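You operate a simulated robot arm through the tools that you are given. There is no shell and no other tool.

You are at the controls of a simulated robot arm. One attempt, no reset.

TASK
Set the cab's controls for towing.
Fine: throttle in, tipping lever to hold, then its lock on; steering gauge at 0; isolator off.

Only the result counts: the job must be done as asked and must still hold three seconds after the hand-in. Knocking over, shifting, dropping, spilling or breaking anything else fails it.

THE ROBOT
A 6-joint arm with a two-finger gripper, fixed in place. Base frame: the origin is at the foot of the arm, x ahead of it, y to its left, z up. Lengths are in cm, angles in rad, forces in N, time in s.
Its first joint turns from -2.897 to 2.897 rad. Payload 3.43 kg.
The TCP is the grasp point between the finger pads, 2 cm short of the fingertips. In the tool frame z runs along the fingers and y along their closing line. The gripper opens to 19 cm. The gripper's body begins 24.8 cm behind the TCP.
Orientation is told as [roll, pitch, yaw] about the base's x, y, z axes, in that order, counted from this pose: with the fingers straight down and closing along the base's y, the tool's x points along the base's -x, its y along +y and its z along -z.

THE INTERFACE
- The arm moves only by the tool apply_moves. Its argument "motion" is a list of rows, each a list of 7 numbers: the shift along the tool's x, y, z in cm, then the turn, a rotation vector about the tool's x, y, z in rad, then the closure in counts, from 0 (fully open) to 255 (shut). In form: [[tx, ty, tz, ax, ay, az, claw], ...]. A call has 1 to 20 rows; each row is the pose to reach, as a shift and turn from the pose commanded when the call began, along the tool's axes at that moment. Rows are played at 5 a second. More than 5 cm and 0.15 rad between two rows, or a gripper value outside its range, and nothing of the call is played. A pose out of reach is approached as far as the arm can. The call stops where the force on the tool passes 50 N (or 10 N more than at its start, if that is more) or the arm is blocked; 0.2 s more then pass. Each finger travels about 15.3 cm/s and halts on what it meets, pressing with about 41 N; the grip force reading is that of the motor and also rises with nothing between the fingers. The clock runs only during rows and for 0.2 s after the last one: add rows that repeat a pose to give the fingers time. It gives the time, the measured TCP pose, the force on the tool (base axes), the opening and the grip force at its end, in the units of the frame above (readings bear some noise), with the torque about the TCP (base axes, N m) and any sound that the robot's microphone picked up.
- Cameras (640 x 400 px; columns grow to the right, rows downward): "scene" is fixed at [5.15, 65.04, 185.23]; the picture's right is [-0.87, -0.49, 0.00], its down [-0.28, 0.50, -0.82] and it looks along [0.40, -0.71, -0.57] (base axes); focal length 322 px, centre (320, 200). "wrist" rides on the gripper at [7, -0.8, -28.8] in the tool frame; the picture's right is [0.12, 0.99, 0.00], its down [-0.96, 0.12, -0.25] and it looks along [-0.25, 0.03, 0.97] (tool axes); focal length 261 px, centre (320, 200). There is no depth. A picture from a camera that has moved, and an enlarged one, comes with that camera's place and axes in the base frame and with its lens.
- capture(camera): a new picture of that camera. No time passes.
- lift_body(by): slides the trunk up (or, below 0, down) by that many cm; the arm rides with it, the base frame stays. It gives what a move gives, with no picture.
- zoom(camera, box): a new picture of the part [left, top, right, bottom] of that camera's present view, enlarged. No time passes.
- hand_in(): hands the job in; it is judged then, once.

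Places have to be worked out from the pictures, the camera data and where the tool is seen. Open the gripper and draw the arm clear of the work before you hand the job in, unless the task says otherwise.

The tools are called after ">>>" by a JSON object that holds its "op" and its "data". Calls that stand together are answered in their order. apply_moves: Moves the arm, as the interface text tells. Its arguments: {"type":"object","properties":{"motion":{"type":"array"}},"required":["motion"]} The other tools are called the same way: lift_body (by) slides the trunk up or down; capture (camera) takes a picture; zoom (camera, box) takes an enlarged picture of a part of a camera's view; hand_in () hands the job in.

At the start:

```text
clock: 0.0
tcp_pos: [50.23, 9.23, 153.54]
tcp_rot: [0.0, 0.0, 0.001]
contact_force: [0.9, 0.4, -1.0]
ft_torque: [0.0, 0.0, -0.01]
finger_gap: 18.98
grasp_force: 0.0
trunk travel left (down, up): [-37.5, 6.5]
```

scene: 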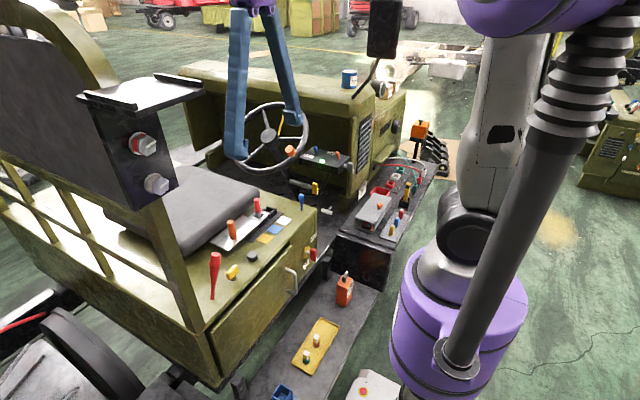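
wrist: 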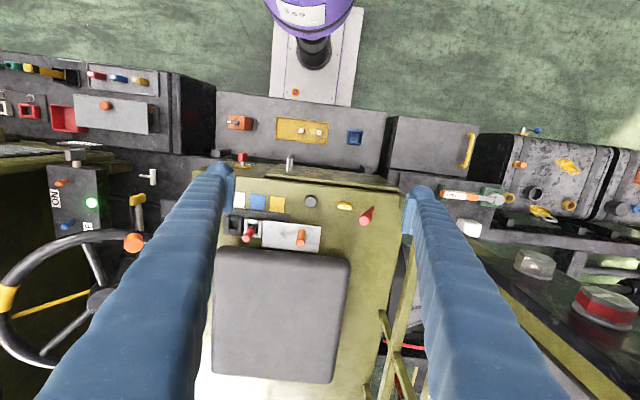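

The start pictures show a dumper cab with many controls: levers beside the seat, a dash with a light, and panels. I'll zoom in to read the labels before moving anything.

>>> {"op": "zoom", "data": {"camera": "wrist", "box": [210, 140, 410, 265]}}

>>> {"op": "zoom", "data": {"camera": "wrist", "box": [0, 140, 200, 265]}}

>>> {"op": "zoom", "data": {"camera": "wrist", "box": [0, 40, 200, 165]}}

>>> {"op": "zoom", "data": {"camera": "wrist", "box": [200, 60, 400, 185]}}

>>> {"op": "zoom", "data": {"camera": "wrist", "box": [420, 110, 640, 248]}}

>>> {"op": "zoom", "data": {"camera": "scene", "box": [180, 170, 340, 270]}}

>>> {"op": "zoom", "data": {"camera": "scene", "box": [240, 90, 440, 215]}}

>>> {"op": "zoom", "data": {"camera": "scene", "box": [240, 265, 400, 400]}}

```text
3.20 times, centred on (310, 202) of wrist
camera zoom: at [43.17, 8.4, 182.22], right [-0.12, 0.99, 0.0], down [0.96, 0.12, 0.25], along [0.25, 0.03, -0.97], focal length 834 px, centre (352, 192)
```

zoom: 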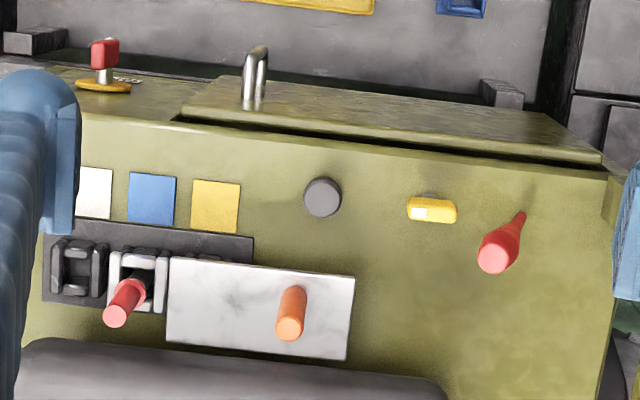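

```text
3.20 times, centred on (100, 202) of wrist
camera zoom: at [43.17, 8.4, 182.22], right [-0.12, 0.99, 0.0], down [0.96, 0.12, 0.25], along [0.25, 0.03, -0.97], focal length 834 px, centre (1024, 192)
```

zoom: 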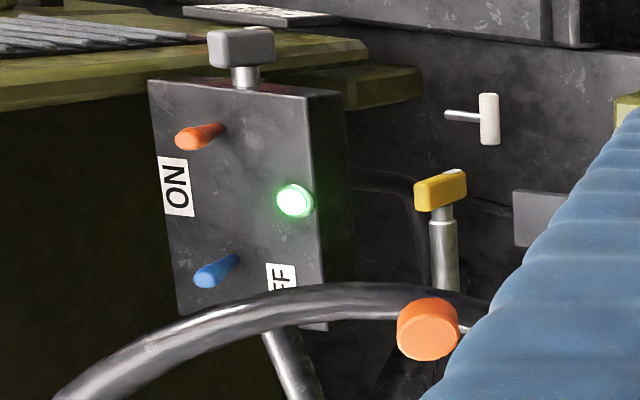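

```text
3.20 times, centred on (100, 102) of wrist
camera zoom: at [43.17, 8.4, 182.22], right [-0.12, 0.99, 0.0], down [0.96, 0.12, 0.25], along [0.25, 0.03, -0.97], focal length 834 px, centre (1024, 512)
```

zoom: 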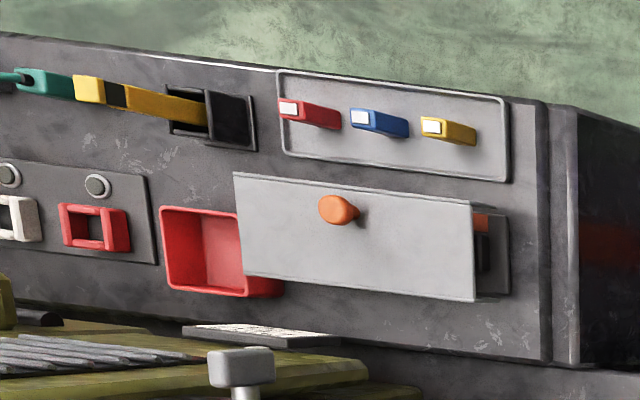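

```text
3.20 times, centred on (300, 122) of wrist
camera zoom: at [43.17, 8.4, 182.22], right [-0.12, 0.99, 0.0], down [0.96, 0.12, 0.25], along [0.25, 0.03, -0.97], focal length 834 px, centre (384, 448)
```

zoom: 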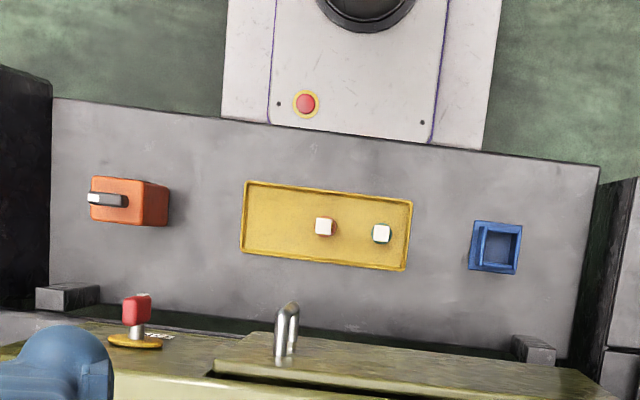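

```text
2.90 times, centred on (530, 179) of wrist
camera zoom: at [43.17, 8.4, 182.22], right [-0.12, 0.99, 0.0], down [0.96, 0.12, 0.25], along [0.25, 0.03, -0.97], focal length 756 px, centre (-289, 261)
```

zoom: 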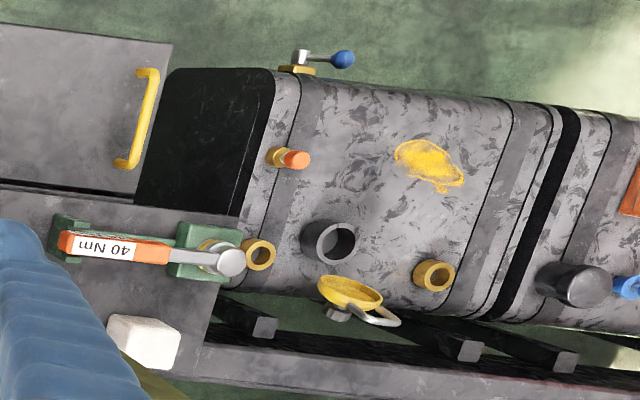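

```text
4.00 times, centred on (260, 220) of scene
camera zoom: at [5.15, 65.04, 185.23], right [-0.87, -0.49, 0.0], down [-0.28, 0.5, -0.82], along [0.4, -0.71, -0.57], focal length 1289 px, centre (560, 120)
```

zoom: 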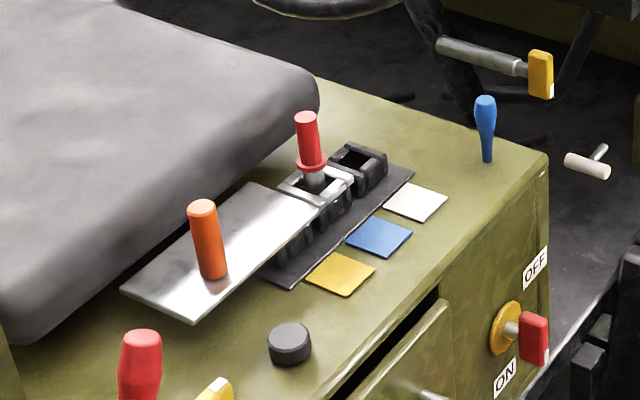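

```text
3.20 times, centred on (340, 152) of scene
camera zoom: at [5.15, 65.04, 185.23], right [-0.87, -0.49, 0.0], down [-0.28, 0.5, -0.82], along [0.4, -0.71, -0.57], focal length 1031 px, centre (256, 352)
```

zoom: 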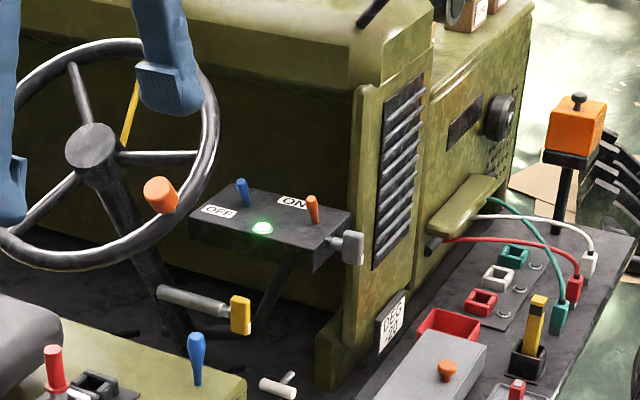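

```text
2.96 times, centred on (320, 332) of scene
camera zoom: at [5.15, 65.04, 185.23], right [-0.87, -0.49, 0.0], down [-0.28, 0.5, -0.82], along [0.4, -0.71, -0.57], focal length 955 px, centre (320, -193)
```

zoom: 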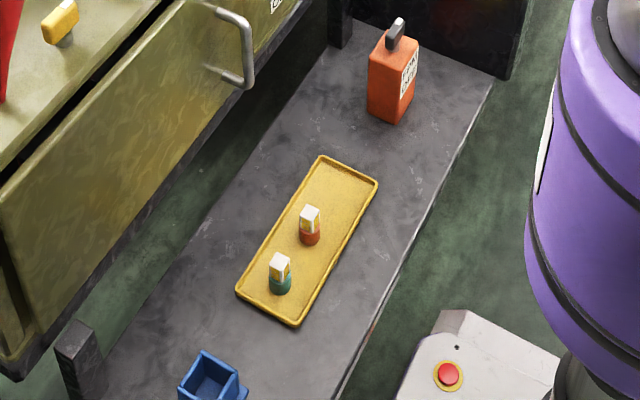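

The isolator looks like the red key with OFF/ON on the front of the seat box, and a "DEG" gauge sits on the side panel. I'll zoom in further to read the labels.

>>> {"op": "zoom", "data": {"camera": "scene", "box": [345, 175, 385, 205]}}

>>> {"op": "zoom", "data": {"camera": "scene", "box": [285, 225, 345, 275]}}

>>> {"op": "zoom", "data": {"camera": "scene", "box": [285, 130, 365, 210]}}

>>> {"op": "zoom", "data": {"camera": "scene", "box": [340, 150, 440, 250]}}

>>> {"op": "zoom", "data": {"camera": "scene", "box": [190, 190, 310, 300]}}

>>> {"op": "zoom", "data": {"camera": "scene", "box": [70, 60, 220, 220]}}

>>> {"op": "zoom", "data": {"camera": "wrist", "box": [220, 140, 270, 175]}}

>>> {"op": "zoom", "data": {"camera": "scene", "box": [320, 50, 440, 150]}}

```text
13.33 times, centred on (365, 190) of scene
camera zoom: at [5.15, 65.04, 185.23], right [-0.87, -0.49, 0.0], down [-0.28, 0.5, -0.82], along [0.4, -0.71, -0.57], focal length 4297 px, centre (-280, 333)
```

zoom: 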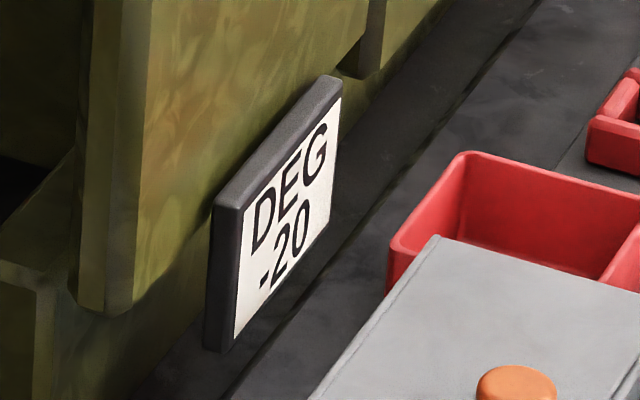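

```text
8.00 times, centred on (315, 250) of scene
camera zoom: at [5.15, 65.04, 185.23], right [-0.87, -0.49, 0.0], down [-0.28, 0.5, -0.82], along [0.4, -0.71, -0.57], focal length 2578 px, centre (360, -200)
```

zoom: 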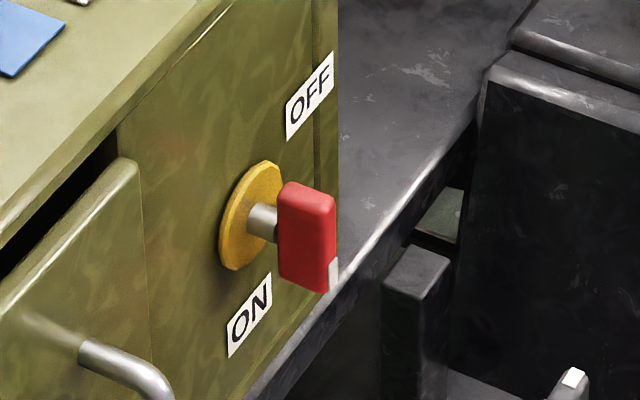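

```text
5.00 times, centred on (325, 170) of scene
camera zoom: at [5.15, 65.04, 185.23], right [-0.87, -0.49, 0.0], down [-0.28, 0.5, -0.82], along [0.4, -0.71, -0.57], focal length 1612 px, centre (295, 350)
```

zoom: 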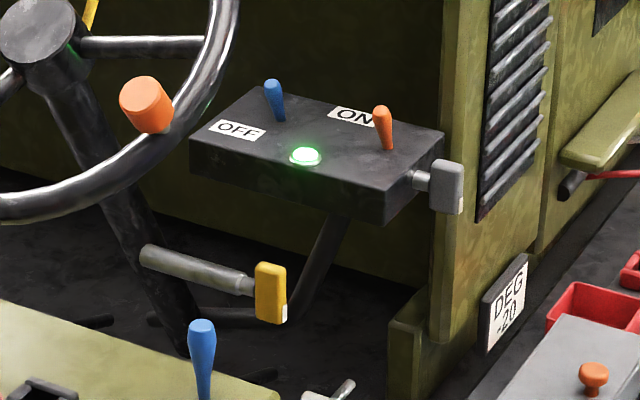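

```text
4.00 times, centred on (390, 200) of scene
camera zoom: at [5.15, 65.04, 185.23], right [-0.87, -0.49, 0.0], down [-0.28, 0.5, -0.82], along [0.4, -0.71, -0.57], focal length 1289 px, centre (40, 200)
```

zoom: 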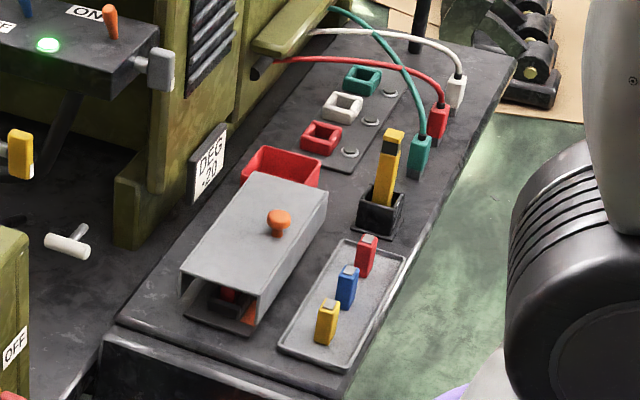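

```text
3.64 times, centred on (250, 245) of scene
camera zoom: at [5.15, 65.04, 185.23], right [-0.87, -0.49, 0.0], down [-0.28, 0.5, -0.82], along [0.4, -0.71, -0.57], focal length 1172 px, centre (574, 36)
```

zoom: 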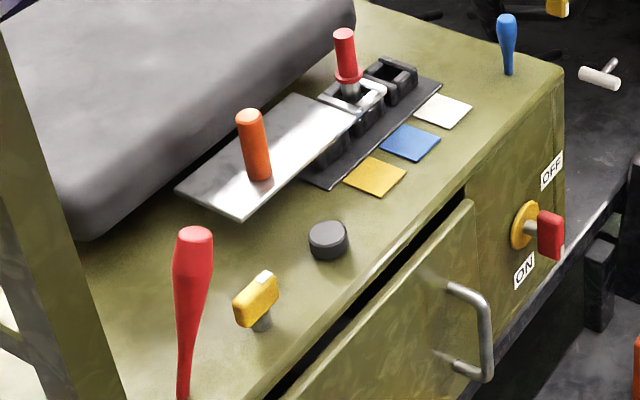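

```text
2.50 times, centred on (145, 140) of scene
camera zoom: at [5.15, 65.04, 185.23], right [-0.87, -0.49, 0.0], down [-0.28, 0.5, -0.82], along [0.4, -0.71, -0.57], focal length 806 px, centre (758, 350)
```

zoom: 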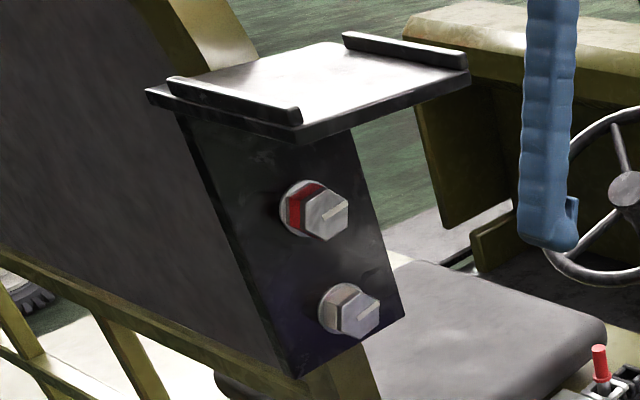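

```text
11.43 times, centred on (245, 158) of wrist
camera zoom: at [43.17, 8.4, 182.22], right [-0.12, 0.99, 0.0], down [0.96, 0.12, 0.25], along [0.25, 0.03, -0.97], focal length 2979 px, centre (1177, 686)
```

zoom: 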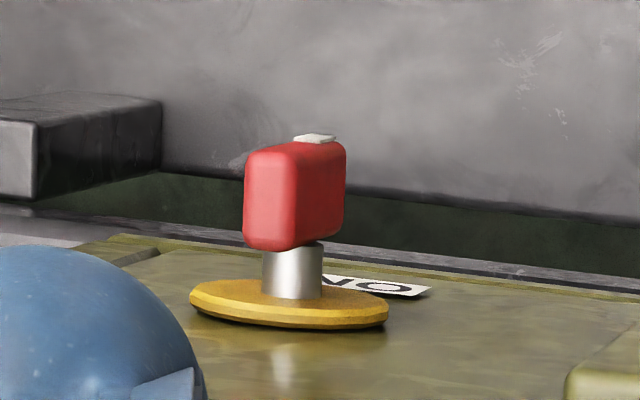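

```text
4.00 times, centred on (380, 100) of scene
camera zoom: at [5.15, 65.04, 185.23], right [-0.87, -0.49, 0.0], down [-0.28, 0.5, -0.82], along [0.4, -0.71, -0.57], focal length 1289 px, centre (80, 600)
```

zoom: 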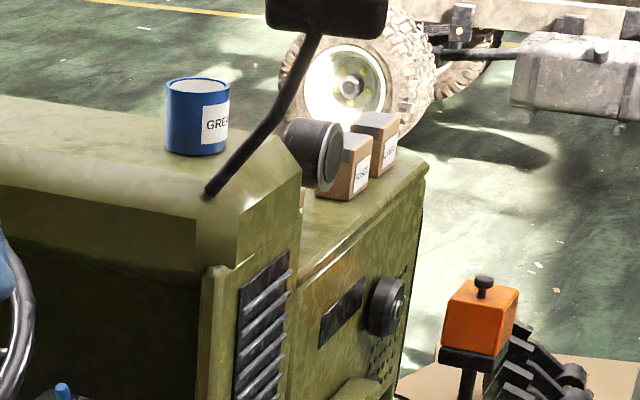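

The gauge reads DEG -20, and the isolator key's white mark points down toward ON. Next I'll zoom on the throttle candidates and the gate, looking for labels.

>>> {"op": "zoom", "data": {"camera": "scene", "box": [300, 170, 350, 205]}}

>>> {"op": "zoom", "data": {"camera": "scene", "box": [240, 190, 310, 245]}}

>>> {"op": "zoom", "data": {"camera": "wrist", "box": [40, 140, 110, 245]}}

>>> {"op": "zoom", "data": {"camera": "wrist", "box": [105, 140, 225, 240]}}

>>> {"op": "zoom", "data": {"camera": "wrist", "box": [225, 180, 330, 255]}}

>>> {"op": "zoom", "data": {"camera": "scene", "box": [325, 260, 365, 310]}}

>>> {"op": "zoom", "data": {"camera": "wrist", "box": [0, 220, 160, 370]}}

```text
11.43 times, centred on (325, 188) of scene
camera zoom: at [5.15, 65.04, 185.23], right [-0.87, -0.49, 0.0], down [-0.28, 0.5, -0.82], along [0.4, -0.71, -0.57], focal length 3683 px, centre (263, 343)
```

zoom: 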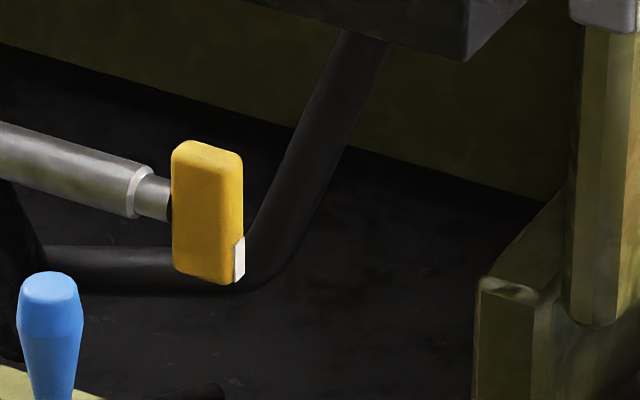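

```text
7.27 times, centred on (275, 218) of scene
camera zoom: at [5.15, 65.04, 185.23], right [-0.87, -0.49, 0.0], down [-0.28, 0.5, -0.82], along [0.4, -0.71, -0.57], focal length 2344 px, centre (647, 73)
```

zoom: 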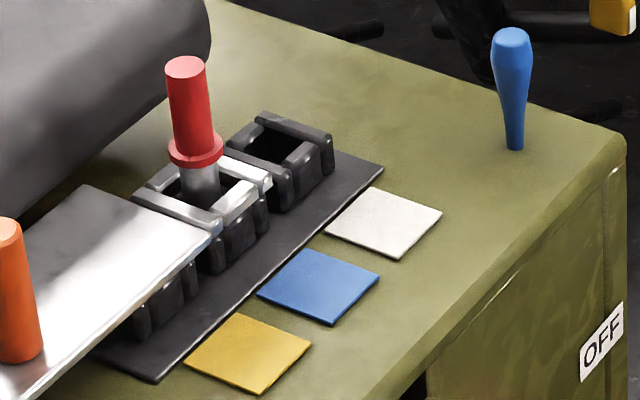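

```text
3.81 times, centred on (75, 192) of wrist
camera zoom: at [43.17, 8.4, 182.22], right [-0.12, 0.99, 0.0], down [0.96, 0.12, 0.25], along [0.25, 0.03, -0.97], focal length 993 px, centre (1253, 229)
```

zoom: 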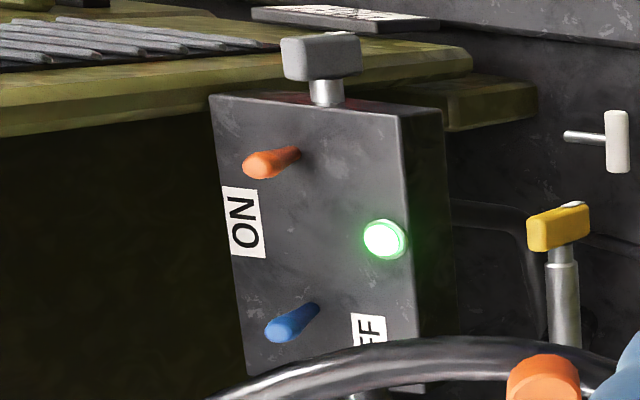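

```text
4.00 times, centred on (165, 190) of wrist
camera zoom: at [43.17, 8.4, 182.22], right [-0.12, 0.99, 0.0], down [0.96, 0.12, 0.25], along [0.25, 0.03, -0.97], focal length 1043 px, centre (940, 240)
```

zoom: 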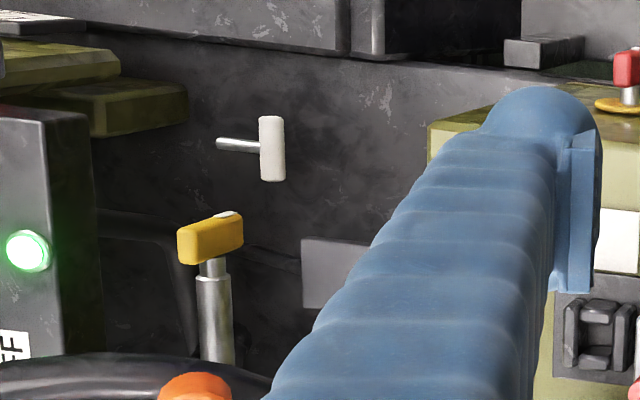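

```text
5.33 times, centred on (278, 218) of wrist
camera zoom: at [43.17, 8.4, 182.22], right [-0.12, 0.99, 0.0], down [0.96, 0.12, 0.25], along [0.25, 0.03, -0.97], focal length 1390 px, centre (547, 107)
```

zoom: 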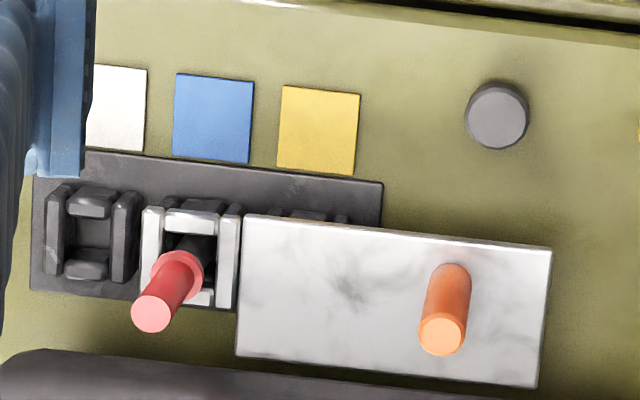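

```text
8.00 times, centred on (345, 285) of scene
camera zoom: at [5.15, 65.04, 185.23], right [-0.87, -0.49, 0.0], down [-0.28, 0.5, -0.82], along [0.4, -0.71, -0.57], focal length 2578 px, centre (120, -480)
```

zoom: 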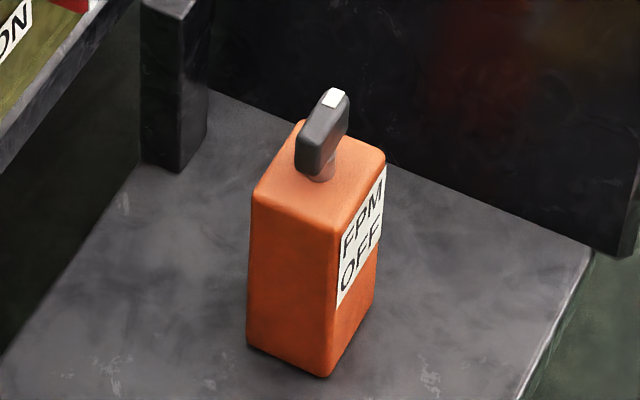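

```text
2.67 times, centred on (80, 295) of wrist
camera zoom: at [43.17, 8.4, 182.22], right [-0.12, 0.99, 0.0], down [0.96, 0.12, 0.25], along [0.25, 0.03, -0.97], focal length 695 px, centre (960, -53)
```

zoom: 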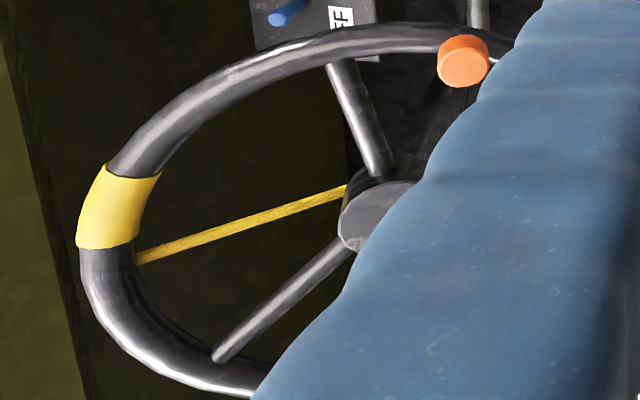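

No text labels are visible on the throttle candidates, so I need other viewpoints. I'll slide the arm along -y, staying high at z≈153, to look down at the dash area with the wrist camera.

>>> {"op": "apply_moves", "data": {"motion": [[0, -4, 0, 0, 0, 0, 0], [0, -8, 0, 0, 0, 0, 0], [0, -12, 0, 0, 0, 0, 0], [0, -16, 0, 0, 0, 0, 0], [0, -20, 0, 0, 0, 0, 0], [0, -24, 0, 0, 0, 0, 0], [0, -24, 0, 0, 0, 0, 0]]}}

>>> {"op": "capture", "data": {"camera": "wrist"}}

>>> {"op": "capture", "data": {"camera": "scene"}}

```text
clock: 1.6
tcp_pos: [50.24, -14.92, 153.63]
tcp_rot: [-0.001, 0.0, -0.001]
contact_force: [-0.6, 0.8, 0.2]
ft_torque: [-0.02, -0.05, 0.03]
finger_gap: 18.96
grasp_force: 0.2
trunk travel left (down, up): [-37.5, 6.5]
```

```text
taken
camera wrist: at [43.22, -15.72, 182.37], right [-0.12, 0.99, 0.0], down [0.96, 0.12, 0.25], along [0.25, 0.03, -0.97], focal length 261 px, centre (320, 200)
```

wrist: 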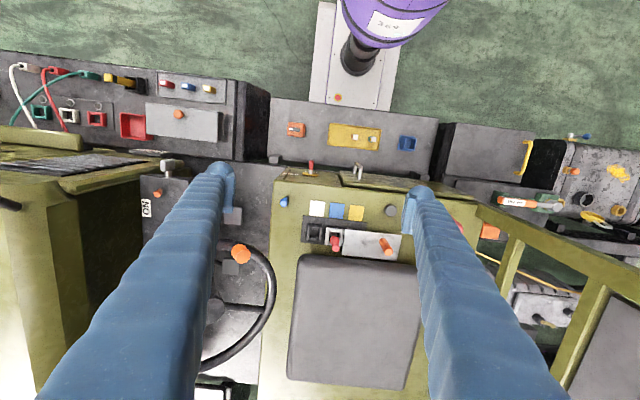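

```text
taken
```

scene: 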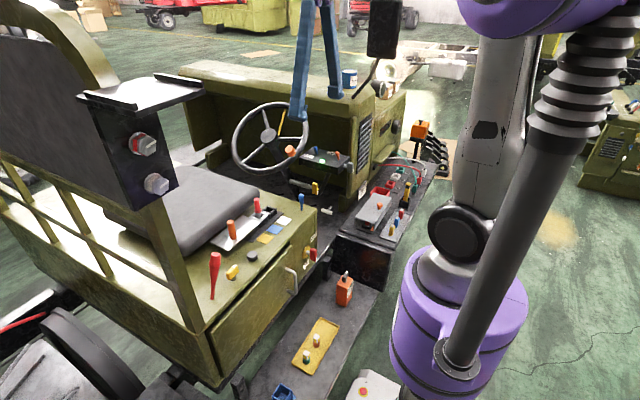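

I now see the lever area and wheel, but the left finger blocks the dash. I'll go further along -y and look again.

>>> {"op": "apply_moves", "data": {"motion": [[0, -4, 0, 0, 0, 0, 0], [0, -8, 0, 0, 0, 0, 0], [0, -12, 0, 0, 0, 0, 0], [0, -16, 0, 0, 0, 0, 0], [0, -20, 0, 0, 0, 0, 0], [0, -20, 0, 0, 0, 0, 0]]}}

>>> {"op": "capture", "data": {"camera": "wrist"}}

>>> {"op": "zoom", "data": {"camera": "wrist", "box": [215, 130, 405, 250]}}

>>> {"op": "zoom", "data": {"camera": "scene", "box": [220, 90, 340, 200]}}

```text
clock: 3.0
tcp_pos: [50.18, -34.73, 153.48]
tcp_rot: [0.001, 0.0, 0.0]
contact_force: [-0.4, -1.1, 0.0]
ft_torque: [-0.01, -0.08, 0.01]
finger_gap: 19.02
grasp_force: 0.0
trunk travel left (down, up): [-37.5, 6.5]
```

```text
taken
camera wrist: at [43.07, -35.66, 182.26], right [-0.12, 0.99, 0.0], down [0.96, 0.12, 0.25], along [0.25, 0.03, -0.97], focal length 261 px, centre (320, 200)
```

wrist: 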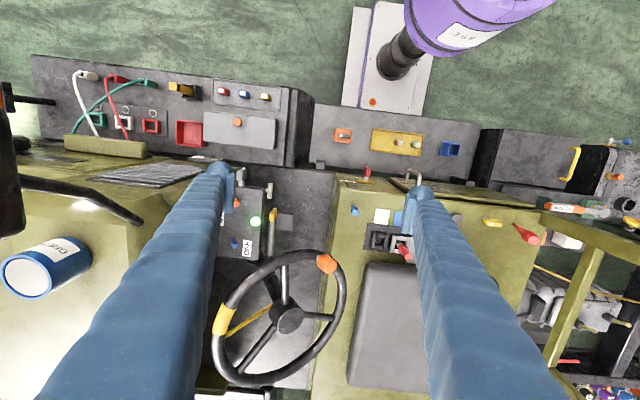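

```text
3.33 times, centred on (310, 190) of wrist
camera zoom: at [43.07, -35.66, 182.26], right [-0.12, 0.99, 0.0], down [0.96, 0.12, 0.25], along [0.25, 0.03, -0.97], focal length 869 px, centre (353, 233)
```

zoom: 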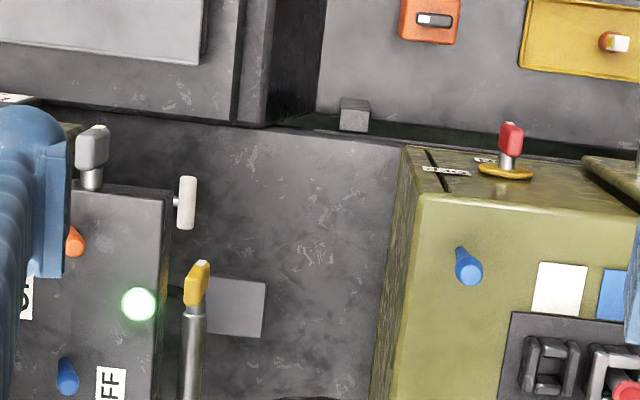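

```text
3.64 times, centred on (280, 145) of scene
camera zoom: at [5.15, 65.04, 185.23], right [-0.87, -0.49, 0.0], down [-0.28, 0.5, -0.82], along [0.4, -0.71, -0.57], focal length 1172 px, centre (466, 400)
```

zoom: 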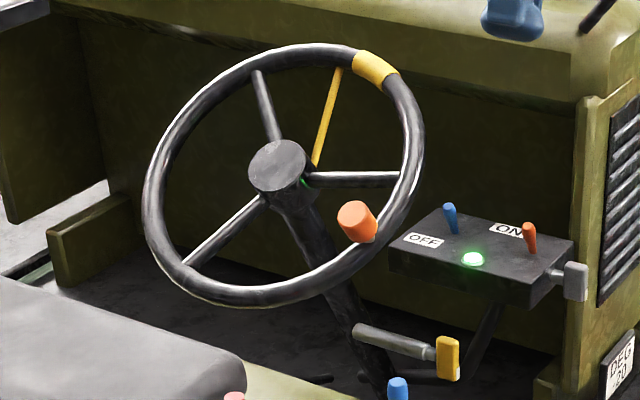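

The white T-handle sits low under the dash (about z 86) and the yellow-handled rod is on the steering column. I'll scan the rest of both views for placards that say which control is which.

>>> {"op": "zoom", "data": {"camera": "scene", "box": [0, 0, 214, 134]}}

>>> {"op": "zoom", "data": {"camera": "scene", "box": [0, 134, 214, 268]}}

>>> {"op": "zoom", "data": {"camera": "scene", "box": [0, 266, 214, 400]}}

>>> {"op": "zoom", "data": {"camera": "scene", "box": [214, 240, 427, 400]}}

>>> {"op": "zoom", "data": {"camera": "scene", "box": [330, 90, 470, 190]}}

>>> {"op": "zoom", "data": {"camera": "wrist", "box": [0, 40, 220, 200]}}

>>> {"op": "zoom", "data": {"camera": "wrist", "box": [220, 150, 300, 210]}}

>>> {"op": "zoom", "data": {"camera": "wrist", "box": [200, 200, 420, 400]}}

>>> {"op": "zoom", "data": {"camera": "wrist", "box": [320, 110, 480, 210]}}

>>> {"op": "zoom", "data": {"camera": "wrist", "box": [440, 110, 640, 260]}}

```text
2.99 times, centred on (107, 67) of scene
camera zoom: at [5.15, 65.04, 185.23], right [-0.87, -0.49, 0.0], down [-0.28, 0.5, -0.82], along [0.4, -0.71, -0.57], focal length 962 px, centre (956, 597)
```

zoom: 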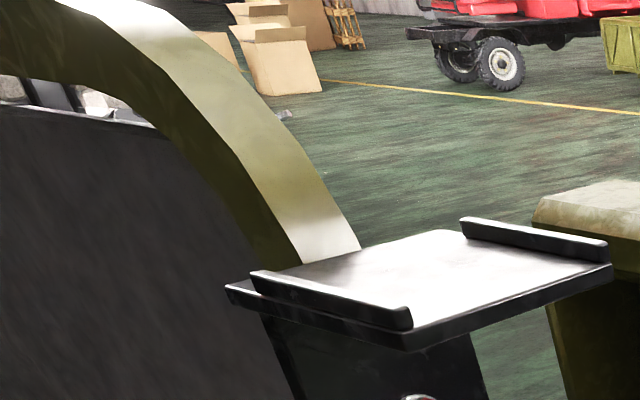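

```text
2.99 times, centred on (107, 201) of scene
camera zoom: at [5.15, 65.04, 185.23], right [-0.87, -0.49, 0.0], down [-0.28, 0.5, -0.82], along [0.4, -0.71, -0.57], focal length 962 px, centre (956, 197)
```

zoom: 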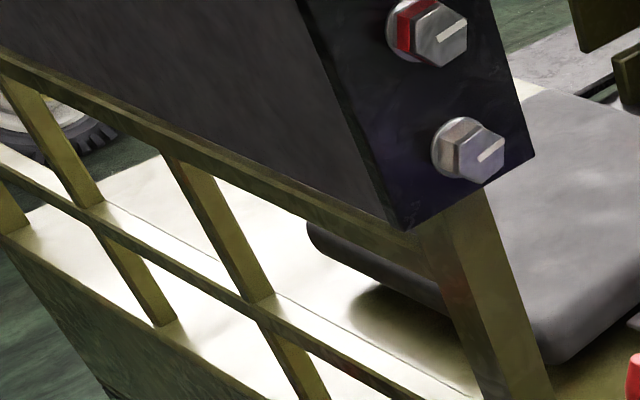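

```text
2.99 times, centred on (107, 333) of scene
camera zoom: at [5.15, 65.04, 185.23], right [-0.87, -0.49, 0.0], down [-0.28, 0.5, -0.82], along [0.4, -0.71, -0.57], focal length 962 px, centre (956, -197)
```

zoom: 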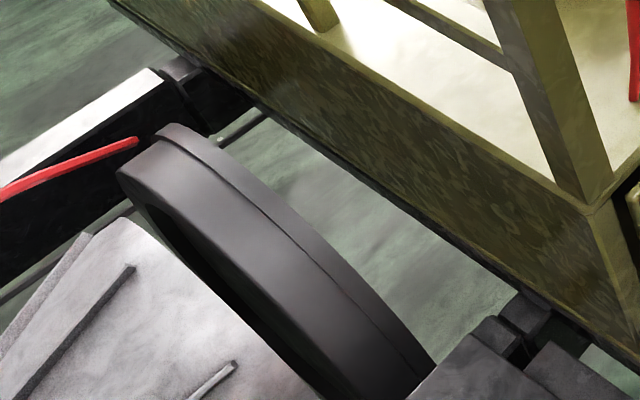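

```text
2.50 times, centred on (320, 320) of scene
camera zoom: at [5.15, 65.04, 185.23], right [-0.87, -0.49, 0.0], down [-0.28, 0.5, -0.82], along [0.4, -0.71, -0.57], focal length 806 px, centre (319, -100)
```

zoom: 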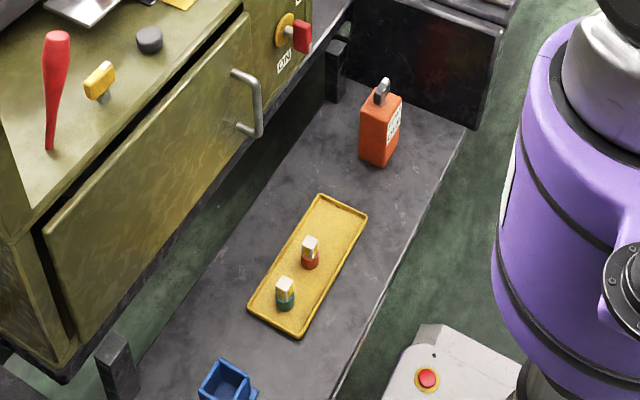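

```text
4.00 times, centred on (400, 140) of scene
camera zoom: at [5.15, 65.04, 185.23], right [-0.87, -0.49, 0.0], down [-0.28, 0.5, -0.82], along [0.4, -0.71, -0.57], focal length 1289 px, centre (0, 440)
```

zoom: 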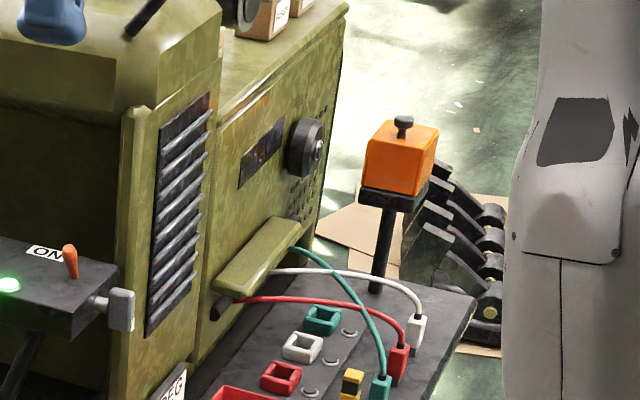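

```text
2.50 times, centred on (110, 120) of wrist
camera zoom: at [43.07, -35.66, 182.26], right [-0.12, 0.99, 0.0], down [0.96, 0.12, 0.25], along [0.25, 0.03, -0.97], focal length 652 px, centre (845, 400)
```

zoom: 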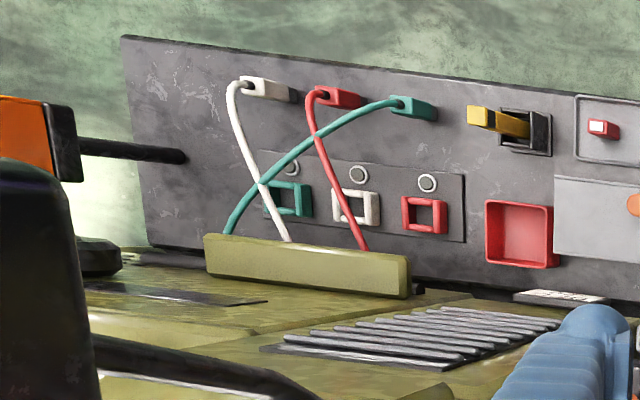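

```text
6.67 times, centred on (260, 180) of wrist
camera zoom: at [43.07, -35.66, 182.26], right [-0.12, 0.99, 0.0], down [0.96, 0.12, 0.25], along [0.25, 0.03, -0.97], focal length 1738 px, centre (720, 333)
```

zoom: 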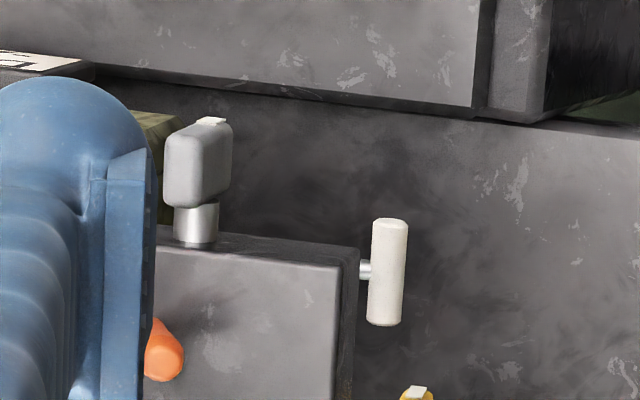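

```text
2.00 times, centred on (310, 300) of wrist
camera zoom: at [43.07, -35.66, 182.26], right [-0.12, 0.99, 0.0], down [0.96, 0.12, 0.25], along [0.25, 0.03, -0.97], focal length 521 px, centre (340, 0)
```

zoom: 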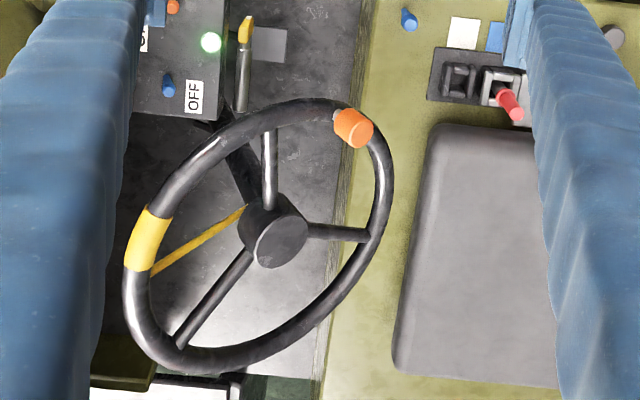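

```text
4.00 times, centred on (400, 160) of wrist
camera zoom: at [43.07, -35.66, 182.26], right [-0.12, 0.99, 0.0], down [0.96, 0.12, 0.25], along [0.25, 0.03, -0.97], focal length 1043 px, centre (0, 360)
```

zoom: 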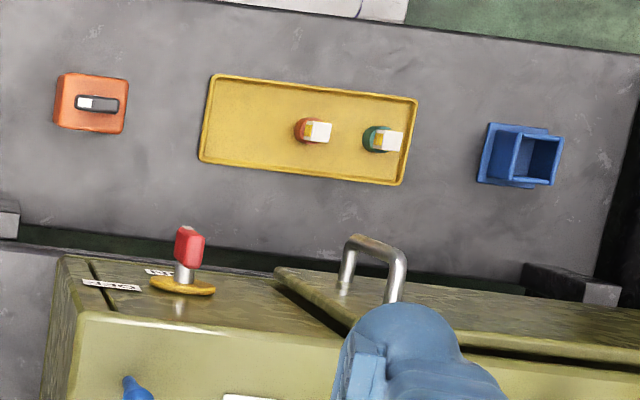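

```text
2.67 times, centred on (540, 185) of wrist
camera zoom: at [43.07, -35.66, 182.26], right [-0.12, 0.99, 0.0], down [0.96, 0.12, 0.25], along [0.25, 0.03, -0.97], focal length 695 px, centre (-267, 240)
```

zoom: 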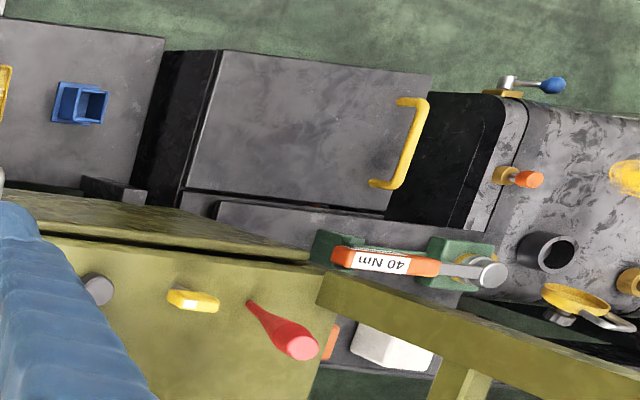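

I have seen no explanatory placard so far. I'll move over the lever gate (lever top near (73, -8, 116)) for a close view of the gate and the sliding plate.

>>> {"op": "apply_moves", "data": {"motion": [[-1.5, 3.3, 1.7, 0, 0, 0, 0], [-3, 6.6, 3.4, 0, 0, 0, 0], [-4.5, 9.9, 5.1, 0, 0, 0, 0], [-6, 13.2, 6.8, 0, 0, 0, 0], [-7.5, 16.5, 8.5, 0, 0, 0, 0], [-9, 19.8, 10.2, 0, 0, 0, 0], [-10.5, 23.1, 11.9, 0, 0, 0, 0], [-12, 26.7, 13.5, 0, 0, 0, 0], [-12, 26.7, 13.5, 0, 0, 0, 0]]}}

>>> {"op": "capture", "data": {"camera": "wrist"}}

>>> {"op": "zoom", "data": {"camera": "wrist", "box": [240, 160, 410, 270]}}

```text
clock: 5.0
tcp_pos: [62.21, -8.33, 140.01]
tcp_rot: [-0.001, 0.0, 0.0]
contact_force: [-1.2, -0.5, 0.1]
ft_torque: [0.01, -0.05, -0.02]
finger_gap: 18.99
grasp_force: 0.1
trunk travel left (down, up): [-37.5, 6.5]
```

```text
taken
camera wrist: at [55.11, -9.05, 168.68], right [-0.12, 0.99, 0.0], down [0.96, 0.11, 0.25], along [0.25, 0.03, -0.97], focal length 261 px, centre (320, 200)
```

wrist: 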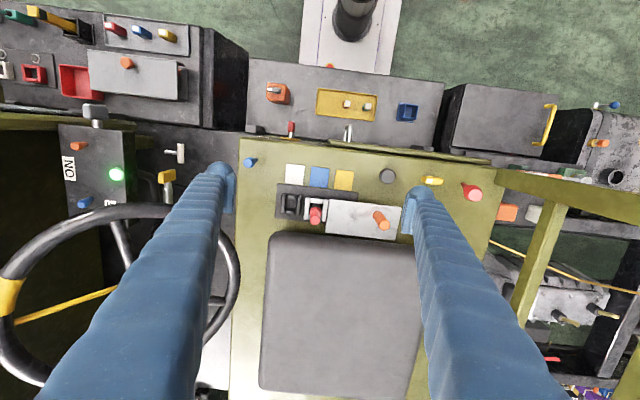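

```text
3.64 times, centred on (325, 215) of wrist
camera zoom: at [55.11, -9.05, 168.68], right [-0.12, 0.99, 0.0], down [0.96, 0.11, 0.25], along [0.25, 0.03, -0.97], focal length 948 px, centre (302, 146)
```

zoom: 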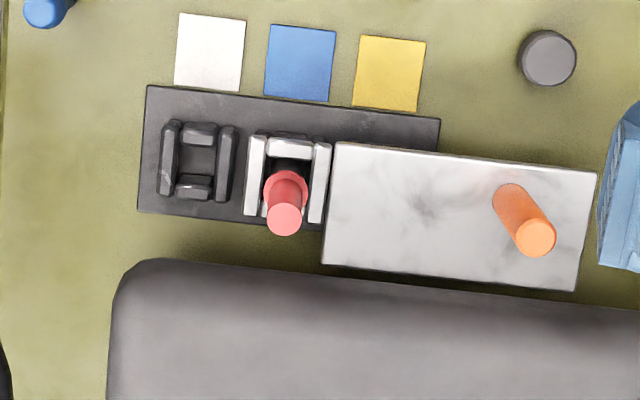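

The gate has three framed sockets (white, blue, yellow patches). The red lever is in the middle one and the steel plate covers the third. To see the robot-facing side of the seat box and any hidden labels, I'll pitch the tool toward +x, staying clear of the box.

>>> {"op": "apply_moves", "data": {"motion": [[2.5, -0.7, 2, 0, -0.13, 0, 0], [5, -1.4, 5, 0, -0.26, 0, 0], [8, -2.1, 8, 0, -0.39, 0, 0], [11, -2.8, 11, 0, -0.52, 0, 0], [13.5, -3.4, 14.5, 0, -0.65, 0, 0], [15, -4, 18, 0, -0.785, 0, 0], [15, -4, 18, 0, -0.785, 0, 0]]}}

>>> {"op": "capture", "data": {"camera": "wrist"}}

>>> {"op": "capture", "data": {"camera": "scene"}}

```text
clock: 6.6
tcp_pos: [57.16, -19.63, 129.81]
tcp_rot: [0.055, -0.732, -0.042]
contact_force: [1.6, -1.2, 0.4]
ft_torque: [0.03, 0.09, 0.28]
finger_gap: 18.97
grasp_force: 0.1
out of reach, approached as far as the arm can: row 4, 5, 6, 7
trunk travel left (down, up): [-37.5, 6.5]
```

```text
taken
camera wrist: at [32.68, -20.96, 146.46], right [-0.08, 1.0, -0.04], down [0.55, 0.08, 0.83], along [0.83, 0.05, -0.55], focal length 261 px, centre (320, 200)
```

wrist: 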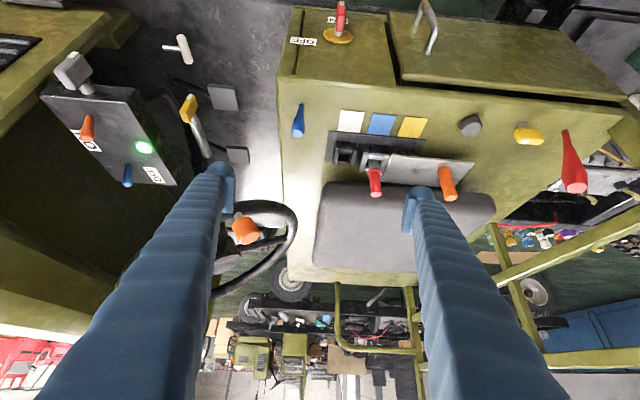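

```text
taken
```

scene: 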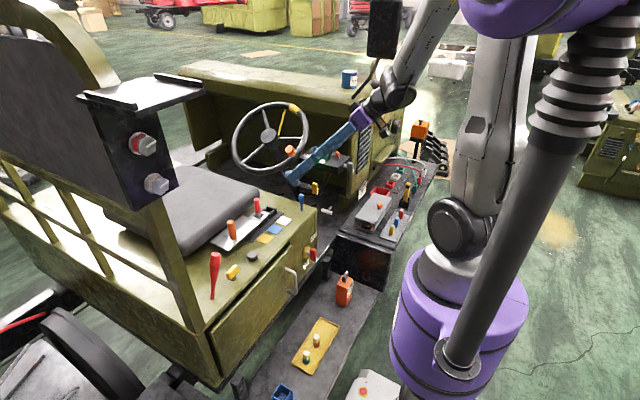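

The view is inverted, but the isolator face, patches and T-handle are now visible from the robot side. I'll zoom on each of them.

>>> {"op": "zoom", "data": {"camera": "wrist", "box": [270, 0, 430, 100]}}

>>> {"op": "zoom", "data": {"camera": "wrist", "box": [40, 20, 250, 190]}}

>>> {"op": "zoom", "data": {"camera": "wrist", "box": [310, 100, 490, 210]}}

>>> {"op": "zoom", "data": {"camera": "wrist", "box": [440, 80, 640, 210]}}

```text
4.00 times, centred on (350, 50) of wrist
camera zoom: at [32.68, -20.96, 146.46], right [-0.08, 1.0, -0.04], down [0.55, 0.08, 0.83], along [0.83, 0.05, -0.55], focal length 1043 px, centre (200, 800)
```

zoom: 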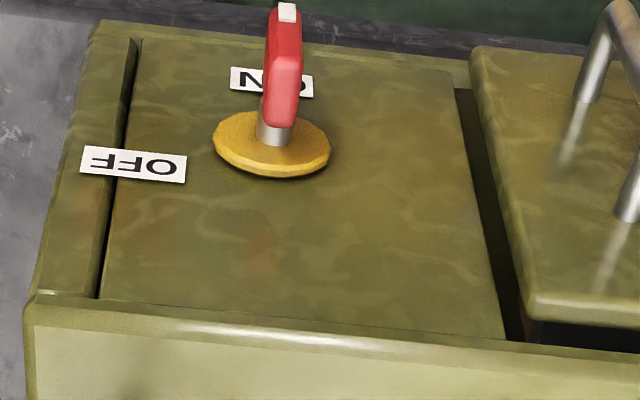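

```text
2.35 times, centred on (145, 105) of wrist
camera zoom: at [32.68, -20.96, 146.46], right [-0.08, 1.0, -0.04], down [0.55, 0.08, 0.83], along [0.83, 0.05, -0.55], focal length 613 px, centre (732, 424)
```

zoom: 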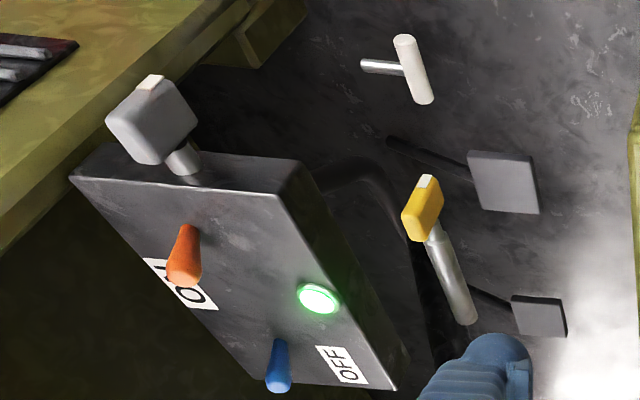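

```text
3.56 times, centred on (400, 155) of wrist
camera zoom: at [32.68, -20.96, 146.46], right [-0.08, 1.0, -0.04], down [0.55, 0.08, 0.83], along [0.83, 0.05, -0.55], focal length 927 px, centre (36, 360)
```

zoom: 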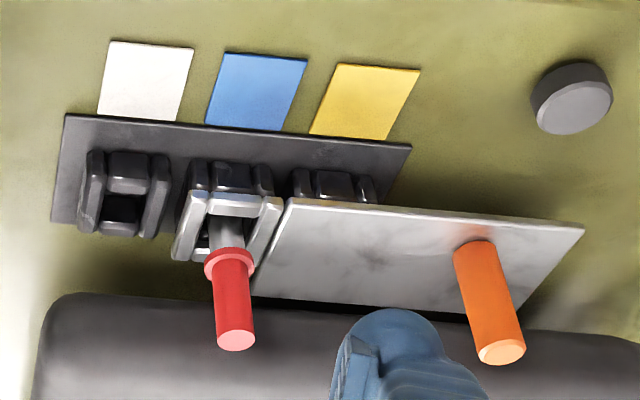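

```text
3.08 times, centred on (540, 145) of wrist
camera zoom: at [32.68, -20.96, 146.46], right [-0.08, 1.0, -0.04], down [0.55, 0.08, 0.83], along [0.83, 0.05, -0.55], focal length 802 px, centre (-357, 369)
```

zoom: 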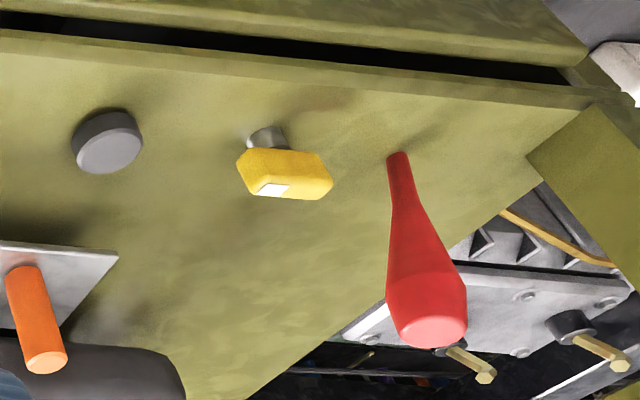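

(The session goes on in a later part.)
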